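You operate a simulated robot arm through the tools that you are given. There is no shell and no other tool. Be economical: measure what you need, move in short steps, check, and stop when the job is done.

Carry out the task below with a simulated robot arm. There is one attempt and no reset: what you move stays moved.

TASK
Stand the steel cup beside the metal block. It goes on the side that lies toward x +0.7, y -0.7 (a direction in the base frame), with about 3 cm between them.

Only the result counts: the job must be done as asked and must still hold three seconds after the hand-in. Knocking over, shifting, dropping, spilling or breaking anything else fails it.

THE ROBOT
A 6-joint arm with a two-finger parallel gripper, fixed in place. Base frame: the origin is at the foot of the arm, x ahead of it, y to its left, z up; the work surface is at about z = 0.9. Units: m, degrees, N and s.
With the tool pointing down near the work surface it reaches from about 0.24 to 0.64 m from the base axis. Its first joint turns from -66.0 to 66.0 degrees. Payload 2.7 kg.
The tool frame sits at the grasp point between the pads (the TCP): z along the fingers, y along the line on which they close. The tips reach 0.023 m beyond it. Largest opening 0.094 m; finger width 0.038, thickness 0.01; the body of the gripper, 0.054 by 0.096 m, starts 0.039 m behind the TCP.
Orientation is that of the tool frame in the base frame, as a unit quaternion [w, x, y, z]. With the fingers straight down and closing along the base's y, the tool's x points along the base's -x, its y along +y and its z along -z.

THE INTERFACE
- The arm moves only by the tool nudge_tool. Its argument "increments" is a list of rows, each a list of 3 entries, a list of its own where there are three numbers: the finger opening in m, from 0 to 0.094, then the shift along the tool's x, y, z in units of 250 mm (1.0 is 250 mm), then the turn, a rotation vector about the tool's x, y, z in units of 90 degrees (1.0 is 90 degrees). In form: [[jaw, [dx, dy, dz], [wx, wy, wz]], ...]. A call has 1 to 12 rows; each row is the pose to reach, as a shift and turn from the pose commanded when the call began, along the tool's axes at that moment. A call with a number of a shift or a turn outside -1 to 1 is refused whole. Rows are played at 5 a second. More than 0.05 m and 8.6 degrees between two rows, or a gripper value outside its range, and nothing of the call is played. A pose out of reach is approached as far as the arm can. The call stops where the force on the tool passes 40 N (or 10 N more than at its start, if that is more) or the arm is blocked; 0.2 s more then pass. Each finger travels about 0.045 m/s and halts on what it meets, pressing with about 29 N; the grip force reading is that of the motor and also rises with nothing between the fingers. The clock runs only during rows and for 0.2 s after the last one: add rows that repeat a pose to give the fingers time. The reply holds the time, the measured pose of the TCP, the force on the tool along the base axes, the opening and the grip force, in the units named above and with some noise, and new pictures: "pictures" is both (left out), scene, wrist or none.
- Cameras (640 x 400 px; columns grow to the right, rows downward): "scene" is fixed at [0.0825, -0.4333, 1.436]; the picture's right is [0.80, -0.60, 0.00], its down [-0.23, -0.30, -0.93] and it looks along [0.55, 0.74, -0.38] (base axes); focal length 340 px, centre (320, 200). "wrist" rides on the gripper at [0.086, 0.016, -0.074] in the tool frame; the picture's right is [-0.18, 0.98, 0.00], its down [-0.58, -0.11, -0.81] and it looks along [-0.79, -0.15, 0.59] (tool axes); focal length 243 px, centre (320, 200). There is no depth. A picture from a camera that has moved, and an enlarged one, comes with that camera's place and axes in the base frame and with its lens. The place of the scene camera against the robot may be out by one fixed shift of up to 0.025 m in any direction.
- zoom(camera, box): a new picture of the part [left, top, right, bottom] of that camera's present view, enlarged. The clock stands still meanwhile.
- sign_off(): hands the job in; it is judged then, once.

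Go step by step. Nothing tells you positions but the pictures and the camera data: compare them with the known pose of the tool, close in by small moves and look again before you grip or let go. The budget is 90 turns and 170 pictures, counting those below and the enlarged ones. Unless the task says otherwise, let go and move clear before handing in, and close with one line.

The tools are called as a command line: name --argument value ..., lists and objects as JSON in quotes. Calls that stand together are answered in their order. nudge_tool: Moves the arm, as the interface text tells. Its arguments: {"type":"object","properties":{"increments":{"type":"array","items":{"type":"array"}},"pictures":{"type":"string","enum":["both","scene","wrist","none"]}},"required":["increments"]} The other tools are called the same way: zoom (camera, box) takes an enlarged picture of a part of a camera's view; sign_off () hands the job in.

At the start:

```text
time_s: 0.0
eef_pos: [0.3561, 0.0255, 1.2075]
tool_rot: [0.0, 0.001, 1.0, 0.0]
contact_force: [-0.4, -0.1, -0.1]
finger_gap: 0.094
finger_force: 0.0
```

scene: 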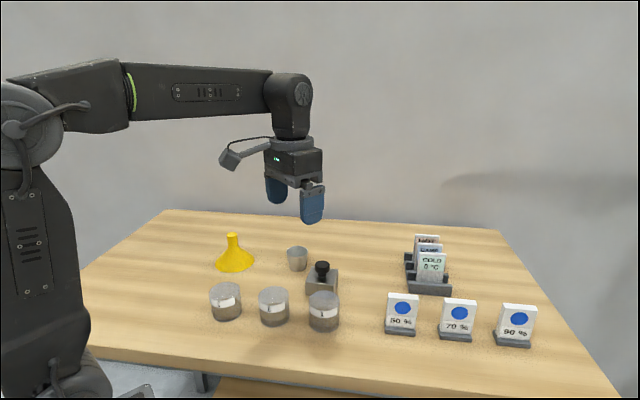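
wrist: 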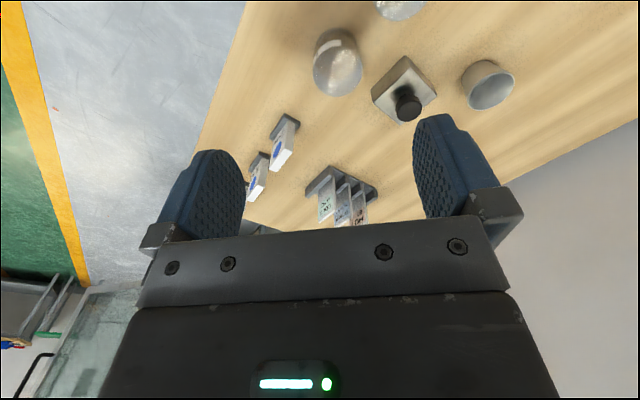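

The steel cup seems to be near (0.50, 0.25), the block with the knob near (0.49, 0.13), and the jars are nearer to the base. I'll enlarge both views to get the details.

zoom --camera "scene" --box '[250, 225, 378, 305]'

zoom --camera "wrist" --box '[300, 0, 540, 150]'

```text
5.00 times, centred on (314, 265) of scene
camera zoom: at [0.0825, -0.4333, 1.436], right [0.8, -0.6, 0.0], down [-0.23, -0.3, -0.93], along [0.55, 0.74, -0.38], focal length 1701 px, centre (350, -125)
```

zoom: 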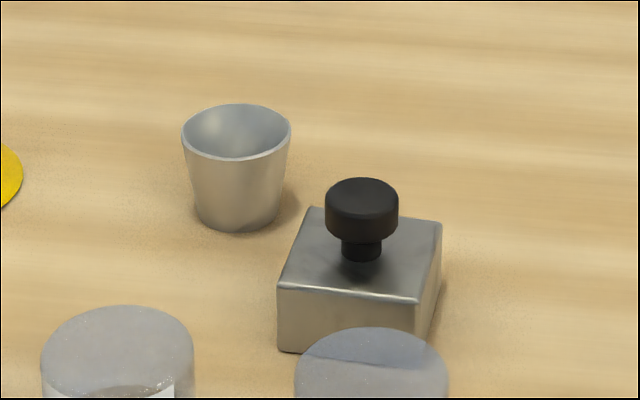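

```text
2.67 times, centred on (420, 75) of wrist
camera zoom: at [0.2692, 0.0413, 1.2818], right [0.18, 0.98, 0.0], down [0.58, -0.11, 0.81], along [0.79, -0.15, -0.59], focal length 647 px, centre (53, 533)
```

zoom: 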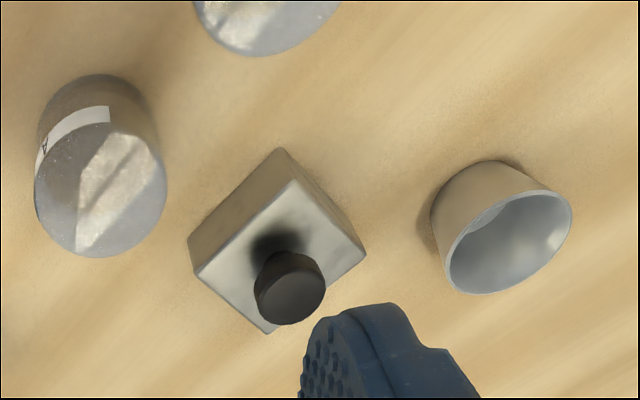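

The cup is empty, upright and tapered, with its rim about 6 cm across. The block is about 6.7 cm square, centred near (0.502, 0.132), with one face toward (0.7, -0.7). I'll go above the cup and turn 45° so that the fingers close across the target direction.

nudge_tool --increments '[[0.094, [-0.07, 0.11, 0.079], [0, 0, 0.0625]], [0.094, [-0.141, 0.22, 0.158], [0, 0, 0.125]], [0.094, [-0.212, 0.329, 0.236], [0, 0, 0.1875]], [0.094, [-0.282, 0.439, 0.315], [0, 0, 0.25]], [0.094, [-0.353, 0.549, 0.394], [0, 0, 0.3125]], [0.094, [-0.423, 0.659, 0.473], [0, 0, 0.375]], [0.094, [-0.494, 0.768, 0.551], [0, 0, 0.4375]], [0.094, [-0.564, 0.878, 0.63], [0, 0, 0.5]], [0.094, [-0.564, 0.878, 0.63], [0, 0, 0.5]], [0.094, [-0.564, 0.878, 0.63], [0, 0, 0.5]]]'

```text
time_s: 2.2
eef_pos: [0.496, 0.2445, 1.0505]
tool_rot: [0.0, 0.383, 0.924, 0.0]
contact_force: [-0.1, 0.8, 0.7]
finger_gap: 0.0941
finger_force: 0.1
camera wrist: at [0.4454, 0.3165, 1.1253], right [0.83, 0.56, 0.0], down [0.33, -0.49, 0.81], along [0.46, -0.67, -0.59], focal length 243 px, centre (320, 200)
```

scene: 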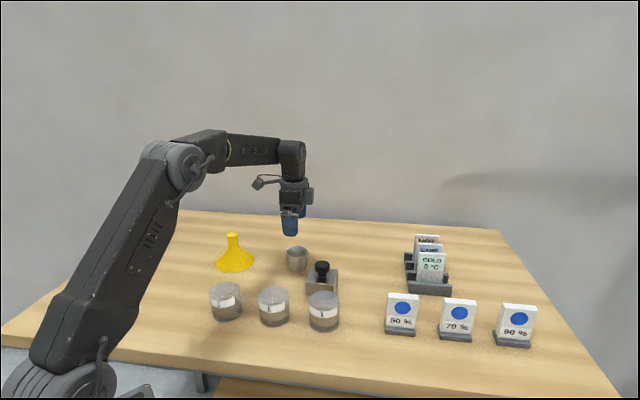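
wrist: 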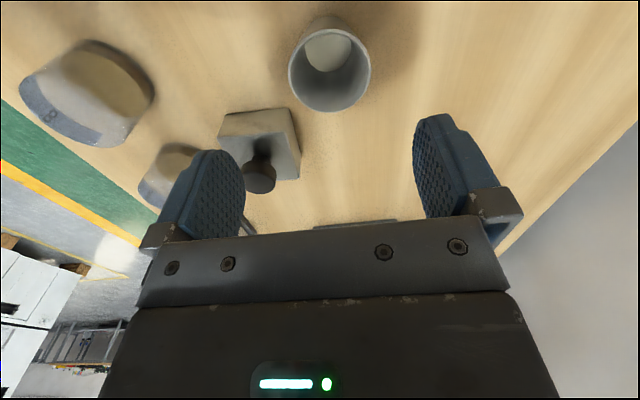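

I'm above the cup, and the wrist view puts it near (0.502, 0.247). I'll enlarge the picture to refine that before lowering.

zoom --camera "wrist" --box '[250, 0, 410, 120]'

zoom --camera "scene" --box '[260, 195, 356, 300]'

```text
3.33 times, centred on (330, 60) of wrist
camera zoom: at [0.4454, 0.3165, 1.1253], right [0.83, 0.56, 0.0], down [0.33, -0.49, 0.81], along [0.46, -0.67, -0.59], focal length 809 px, centre (287, 667)
```

zoom: 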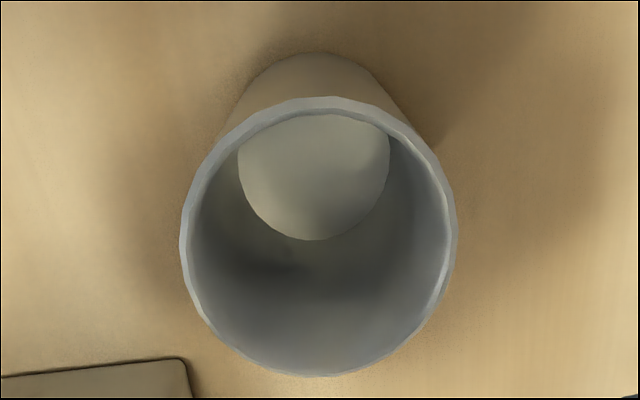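

```text
3.81 times, centred on (308, 248) of scene
camera zoom: at [0.0825, -0.4333, 1.436], right [0.8, -0.6, 0.0], down [-0.23, -0.3, -0.93], along [0.55, 0.74, -0.38], focal length 1296 px, centre (366, 19)
```

zoom: 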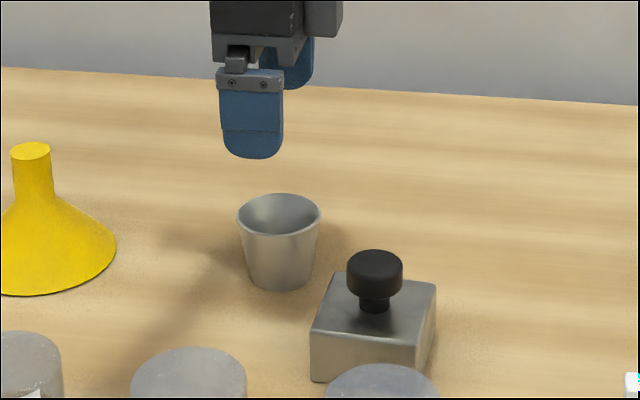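

The cup is at (0.502, 0.2465), with its rim at about z 0.943 and 6 cm across. I'll centre on it and lower around it with the jaws open.

nudge_tool --increments '[[0.094, [-0.011, 0.023, 0.0], [0, 0, 0]], [0.094, [-0.011, 0.023, 0.1], [0, 0, 0]], [0.094, [-0.011, 0.023, 0.2], [0, 0, 0]], [0.094, [-0.011, 0.023, 0.26], [0, 0, 0]], [0.094, [-0.011, 0.023, 0.32], [0, 0, 0]], [0.094, [-0.011, 0.023, 0.36], [0, 0, 0]], [0.094, [-0.011, 0.023, 0.4], [0, 0, 0]], [0.094, [-0.011, 0.023, 0.44], [0, 0, 0]], [0.094, [-0.011, 0.023, 0.47], [0, 0, 0]], [0.094, [-0.011, 0.023, 0.47], [0, 0, 0]]]'

```text
time_s: 4.4
eef_pos: [0.5032, 0.2469, 0.9325]
tool_rot: [0.0, 0.383, 0.924, 0.0]
contact_force: [-0.1, -0.5, 0.6]
finger_gap: 0.0941
finger_force: 0.0
camera wrist: at [0.4526, 0.32, 1.0065], right [0.82, 0.57, 0.0], down [0.33, -0.49, 0.81], along [0.46, -0.67, -0.59], focal length 243 px, centre (320, 200)
```

scene: 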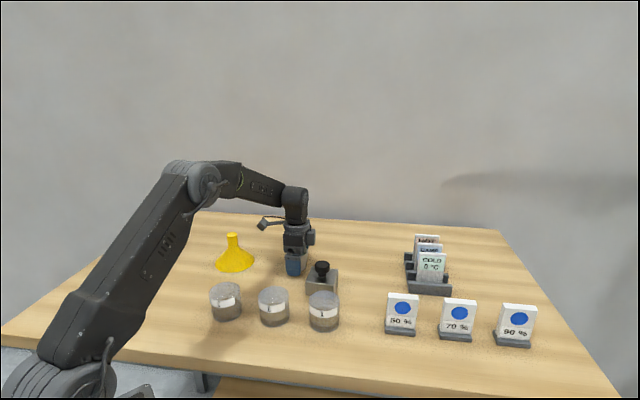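
wrist: 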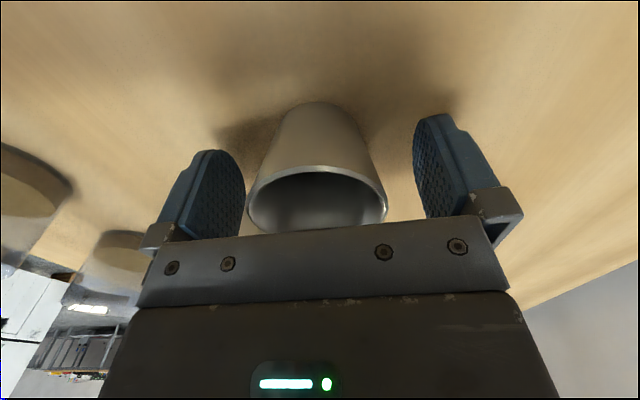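

The fingers straddle the cup and it is well centred. I'll close on it.

nudge_tool --increments '[[0.05, [0, 0, 0], [0, 0, 0]], [0.05, [0, 0, 0], [0, 0, 0]], [0.04, [0, 0, 0], [0, 0, 0]], [0.04, [0, 0, 0], [0, 0, 0]], [0.04, [0, 0, 0], [0, 0, 0]], [0.04, [0, 0, 0], [0, 0, 0]]]' --pictures "wrist"

```text
time_s: 5.8
eef_pos: [0.5031, 0.2479, 0.9326]
tool_rot: [0.0, 0.383, 0.924, 0.0]
contact_force: [-0.9, -0.6, -0.3]
finger_gap: 0.0587
finger_force: 29.2
camera wrist: at [0.4526, 0.32, 1.0068], right [0.82, 0.57, 0.0], down [0.33, -0.49, 0.81], along [0.46, -0.67, -0.59], focal length 243 px, centre (320, 200)
```

wrist: 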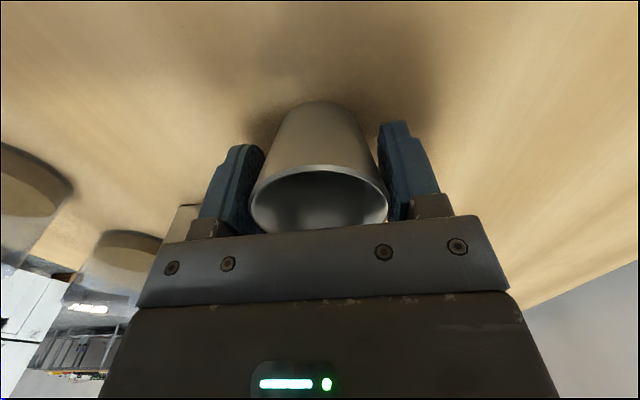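

The cup is gripped at 58.7 mm. I'll lift it 12 cm and check the hold.

nudge_tool --increments '[[0.04, [0, 0, -0.04], [0, 0, 0]], [0.04, [0, 0, -0.1], [0, 0, 0]], [0.04, [0, 0, -0.2], [0, 0, 0]], [0.04, [0, 0, -0.3], [0, 0, 0]], [0.04, [0, 0, -0.4], [0, 0, 0]], [0.04, [0, 0, -0.48], [0, 0, 0]], [0.04, [0, 0, -0.48], [0, 0, 0]]]'

```text
time_s: 7.4
eef_pos: [0.5039, 0.2469, 1.0496]
tool_rot: [0.0, 0.383, 0.924, 0.0]
contact_force: [0.6, 0.4, 0.2]
finger_gap: 0.0585
finger_force: 28.3
camera wrist: at [0.4531, 0.3189, 1.1255], right [0.82, 0.57, 0.0], down [0.33, -0.49, 0.81], along [0.46, -0.67, -0.59], focal length 243 px, centre (320, 200)
```

scene: 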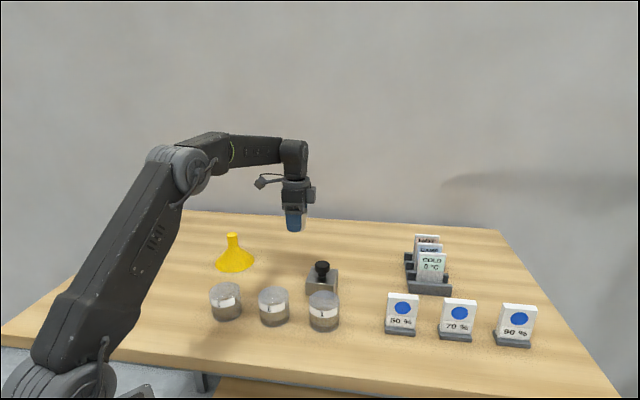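
wrist: 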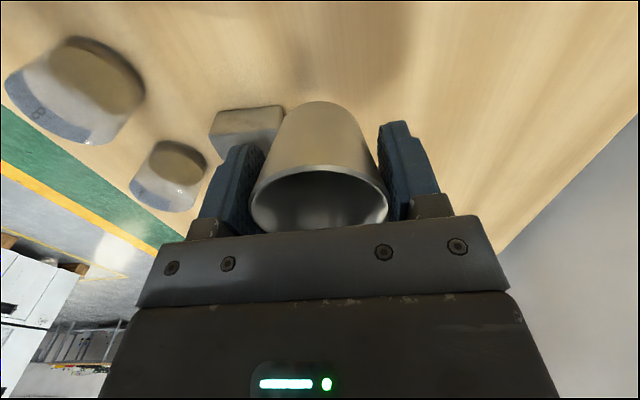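

The cup is held firmly and hangs straight. I'll carry it at height to above the target spot near (0.569, 0.068).

nudge_tool --increments '[[0.04, [-0.115, -0.054, 0], [0, 0, 0]], [0.04, [-0.231, -0.107, 0], [0, 0, 0]], [0.04, [-0.346, -0.161, 0], [0, 0, 0]], [0.04, [-0.462, -0.215, 0], [0, 0, 0]], [0.04, [-0.577, -0.268, 0], [0, 0, 0]], [0.04, [-0.693, -0.322, 0], [0, 0, 0]], [0.04, [-0.693, -0.322, 0], [0, 0, 0]], [0.04, [-0.693, -0.322, 0], [0, 0, 0]]]'

zoom --camera "scene" --box '[270, 180, 430, 340]'

```text
time_s: 9.2
eef_pos: [0.5696, 0.0677, 1.052]
tool_rot: [0.0, 0.381, 0.924, 0.0]
contact_force: [-0.3, -0.9, -0.8]
finger_gap: 0.0584
finger_force: 29.0
camera wrist: at [0.5189, 0.1399, 1.1275], right [0.82, 0.57, 0.0], down [0.33, -0.49, 0.81], along [0.46, -0.66, -0.59], focal length 243 px, centre (320, 200)
```

scene: 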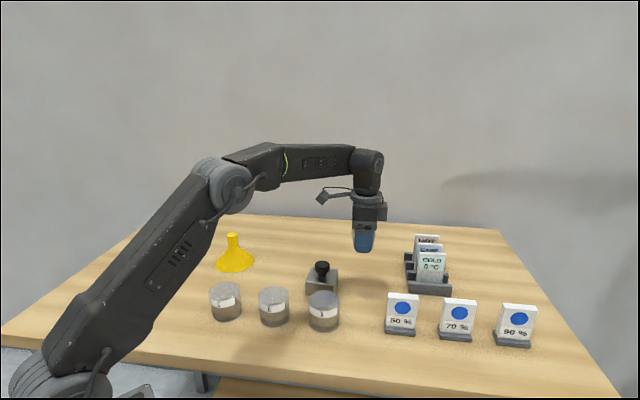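
wrist: 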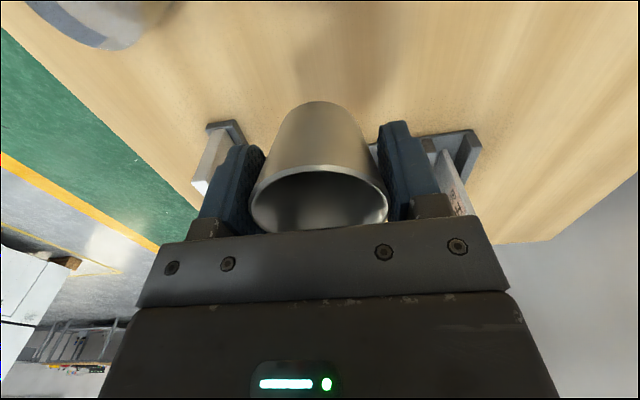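

```text
2.50 times, centred on (350, 260) of scene
camera zoom: at [0.0825, -0.4333, 1.436], right [0.8, -0.6, 0.0], down [-0.23, -0.3, -0.93], along [0.55, 0.74, -0.38], focal length 850 px, centre (245, 50)
```

zoom: 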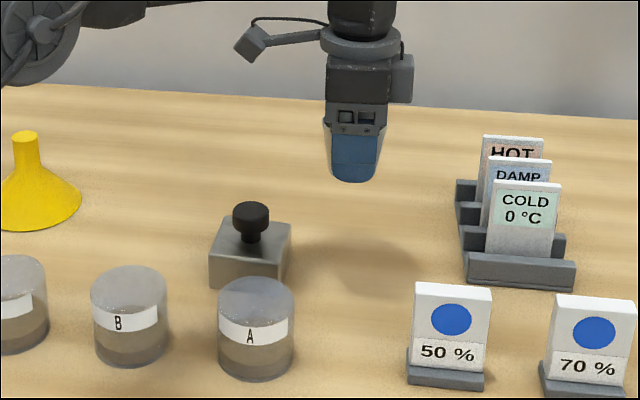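

The cup is above the target with clear space all round. I'll lower it until it is just above the table and check the spacing to the block.

nudge_tool --increments '[[0.04, [0, 0, 0.08], [0, 0, 0]], [0.04, [0, 0, 0.16], [0, 0, 0]], [0.04, [0, 0, 0.24], [0, 0, 0]], [0.04, [0, 0, 0.32], [0, 0, 0]], [0.04, [0, 0, 0.38], [0, 0, 0]], [0.04, [0, 0, 0.44], [0, 0, 0]], [0.04, [0, 0, 0.44], [0, 0, 0]]]' --pictures "wrist"

zoom --camera "scene" --box '[290, 220, 418, 300]'

```text
time_s: 10.8
eef_pos: [0.5706, 0.0674, 0.9423]
tool_rot: [0.0, 0.382, 0.924, 0.0]
contact_force: [-0.5, 0.8, -0.9]
finger_gap: 0.0587
finger_force: 29.4
camera wrist: at [0.5192, 0.1391, 1.017], right [0.82, 0.57, 0.0], down [0.33, -0.49, 0.81], along [0.46, -0.67, -0.59], focal length 243 px, centre (320, 200)
```

wrist: 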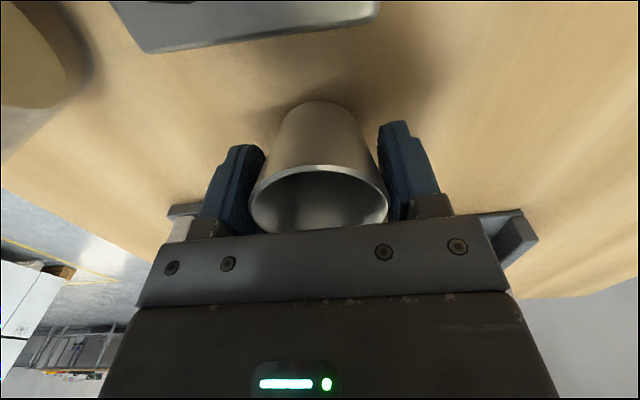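

```text
5.00 times, centred on (354, 260) of scene
camera zoom: at [0.0825, -0.4333, 1.436], right [0.8, -0.6, 0.0], down [-0.23, -0.3, -0.93], along [0.55, 0.74, -0.38], focal length 1701 px, centre (150, -100)
```

zoom: 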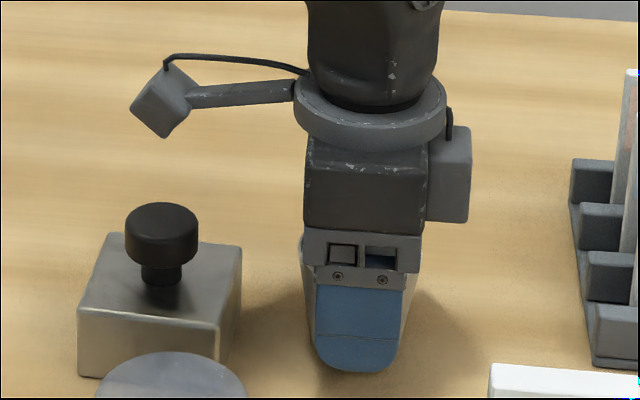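

The wrist view shows the block's near edge about 31 mm from the cup's rim, and the cup sits a few mm off-centre sideways. I'll correct that slightly and set it down.

nudge_tool --increments '[[0.04, [0.007, -0.02, 0], [0, 0, 0]], [0.04, [0.007, -0.02, 0.012], [0, 0, 0]], [0.04, [0.007, -0.02, 0.022], [0, 0, 0]], [0.04, [0.007, -0.02, 0.03], [0, 0, 0]], [0.04, [0.007, -0.02, 0.036], [0, 0, 0]], [0.04, [0.007, -0.02, 0.038], [0, 0, 0]], [0.04, [0.007, -0.02, 0.038], [0, 0, 0]]]'

zoom --camera "scene" --box '[290, 220, 418, 300]'

```text
time_s: 12.4
eef_pos: [0.5648, 0.0643, 0.9335]
tool_rot: [0.001, 0.383, 0.924, 0.0]
contact_force: [-0.3, 0.2, -0.6]
finger_gap: 0.0588
finger_force: 29.3
camera wrist: at [0.5139, 0.1378, 1.0077], right [0.82, 0.57, 0.0], down [0.33, -0.49, 0.81], along [0.46, -0.67, -0.59], focal length 243 px, centre (320, 200)
```

scene: 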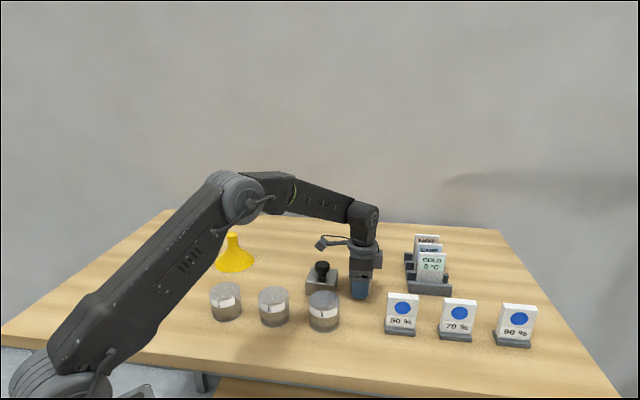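
wrist: 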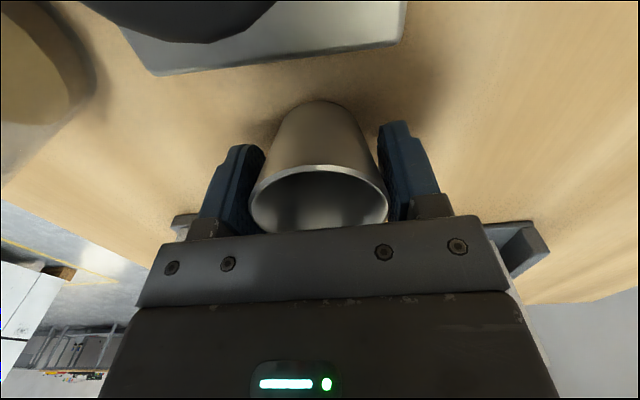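

```text
5.00 times, centred on (354, 260) of scene
camera zoom: at [0.0825, -0.4333, 1.436], right [0.8, -0.6, 0.0], down [-0.23, -0.3, -0.93], along [0.55, 0.74, -0.38], focal length 1701 px, centre (150, -100)
```

zoom: 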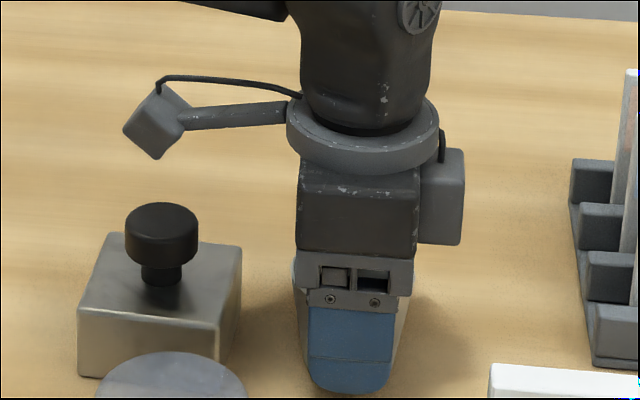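

The rim gap is about 29 mm and the sideways offset about 3 mm, with the cup at table height. I'll lower it another 1 mm, release and check.

nudge_tool --increments '[[0.04, [0, 0, 0.005], [0, 0, 0]], [0.04, [0, 0, 0.005], [0, 0, 0]], [0.065, [0, 0, 0.005], [0, 0, 0]], [0.075, [0, 0, 0.005], [0, 0, 0]], [0.094, [0, 0, 0.005], [0, 0, 0]], [0.094, [0, 0, 0.005], [0, 0, 0]], [0.094, [0, 0, 0.005], [0, 0, 0]]]' --pictures "wrist"

```text
time_s: 14.0
eef_pos: [0.5647, 0.0656, 0.9322]
tool_rot: [0.0, 0.383, 0.924, -0.001]
contact_force: [-0.3, 0.0, -0.4]
finger_gap: 0.0939
finger_force: 0.1
camera wrist: at [0.5142, 0.1384, 1.0068], right [0.82, 0.57, 0.0], down [0.33, -0.49, 0.81], along [0.46, -0.67, -0.59], focal length 243 px, centre (320, 200)
```

wrist: 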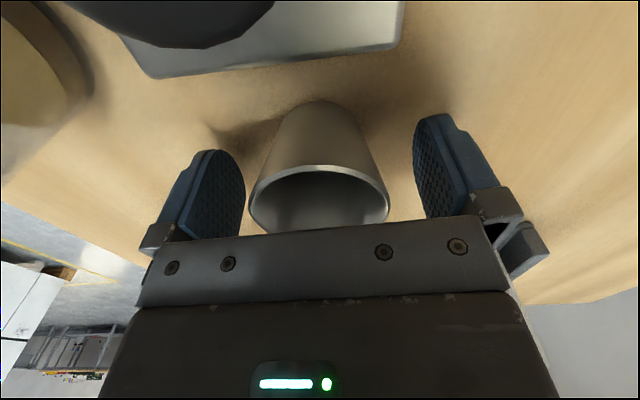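

The cup stands free between the open fingers. I'll go straight up and clear of it.

nudge_tool --increments '[[0.094, [0, 0, -0.06], [0, 0, 0]], [0.094, [0, 0, -0.14], [0, 0, 0]], [0.094, [0, 0, -0.24], [0, 0, 0]], [0.094, [0, 0, -0.36], [0, 0, 0]], [0.094, [0, 0, -0.5], [0, 0, 0]], [0.094, [0, 0, -0.64], [0, 0, 0]], [0.094, [0.08, 0, -0.76], [0, 0, 0]], [0.094, [0.2, 0, -0.76], [0, 0, 0]], [0.094, [0.32, 0, -0.76], [0, 0, 0]], [0.094, [0.4, 0, -0.76], [0, 0, 0]], [0.094, [0.4, 0, -0.76], [0, 0, 0]]]'

zoom --camera "scene" --box '[290, 220, 418, 300]'

```text
time_s: 16.4
eef_pos: [0.4952, 0.136, 1.1215]
tool_rot: [0.0, 0.383, 0.924, 0.0]
contact_force: [0.1, -0.5, 0.4]
finger_gap: 0.0944
finger_force: 0.1
camera wrist: at [0.4435, 0.2095, 1.1965], right [0.82, 0.57, 0.0], down [0.33, -0.49, 0.81], along [0.46, -0.66, -0.59], focal length 243 px, centre (320, 200)
```

scene: 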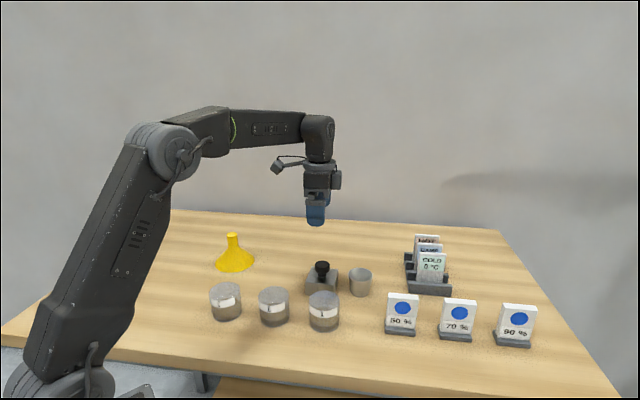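
wrist: 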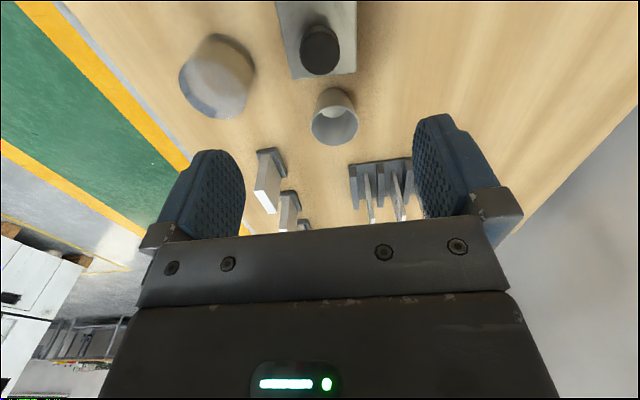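

```text
5.00 times, centred on (354, 260) of scene
camera zoom: at [0.0825, -0.4333, 1.436], right [0.8, -0.6, 0.0], down [-0.23, -0.3, -0.93], along [0.55, 0.74, -0.38], focal length 1701 px, centre (150, -100)
```

zoom: 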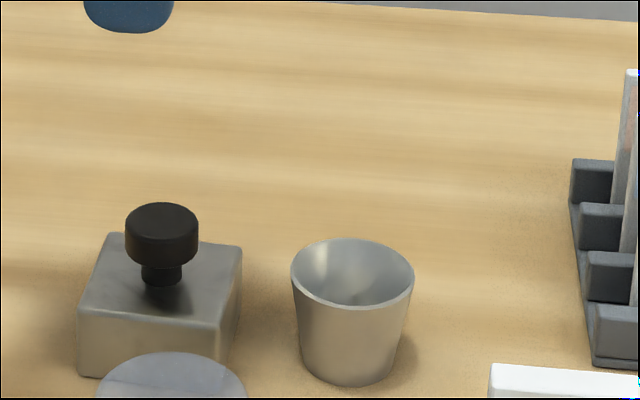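

The cup stands upright about 3 cm from the block's face on the (0.7, -0.7) side. The arm is clear and nothing else has moved, so I'm handing in.

sign_off

```text
The job is handed in.
```

The steel cup is standing upright beside the metal block on the side toward x +0.7, y -0.7, with about 3 cm between its rim and the block, and the job is handed in.
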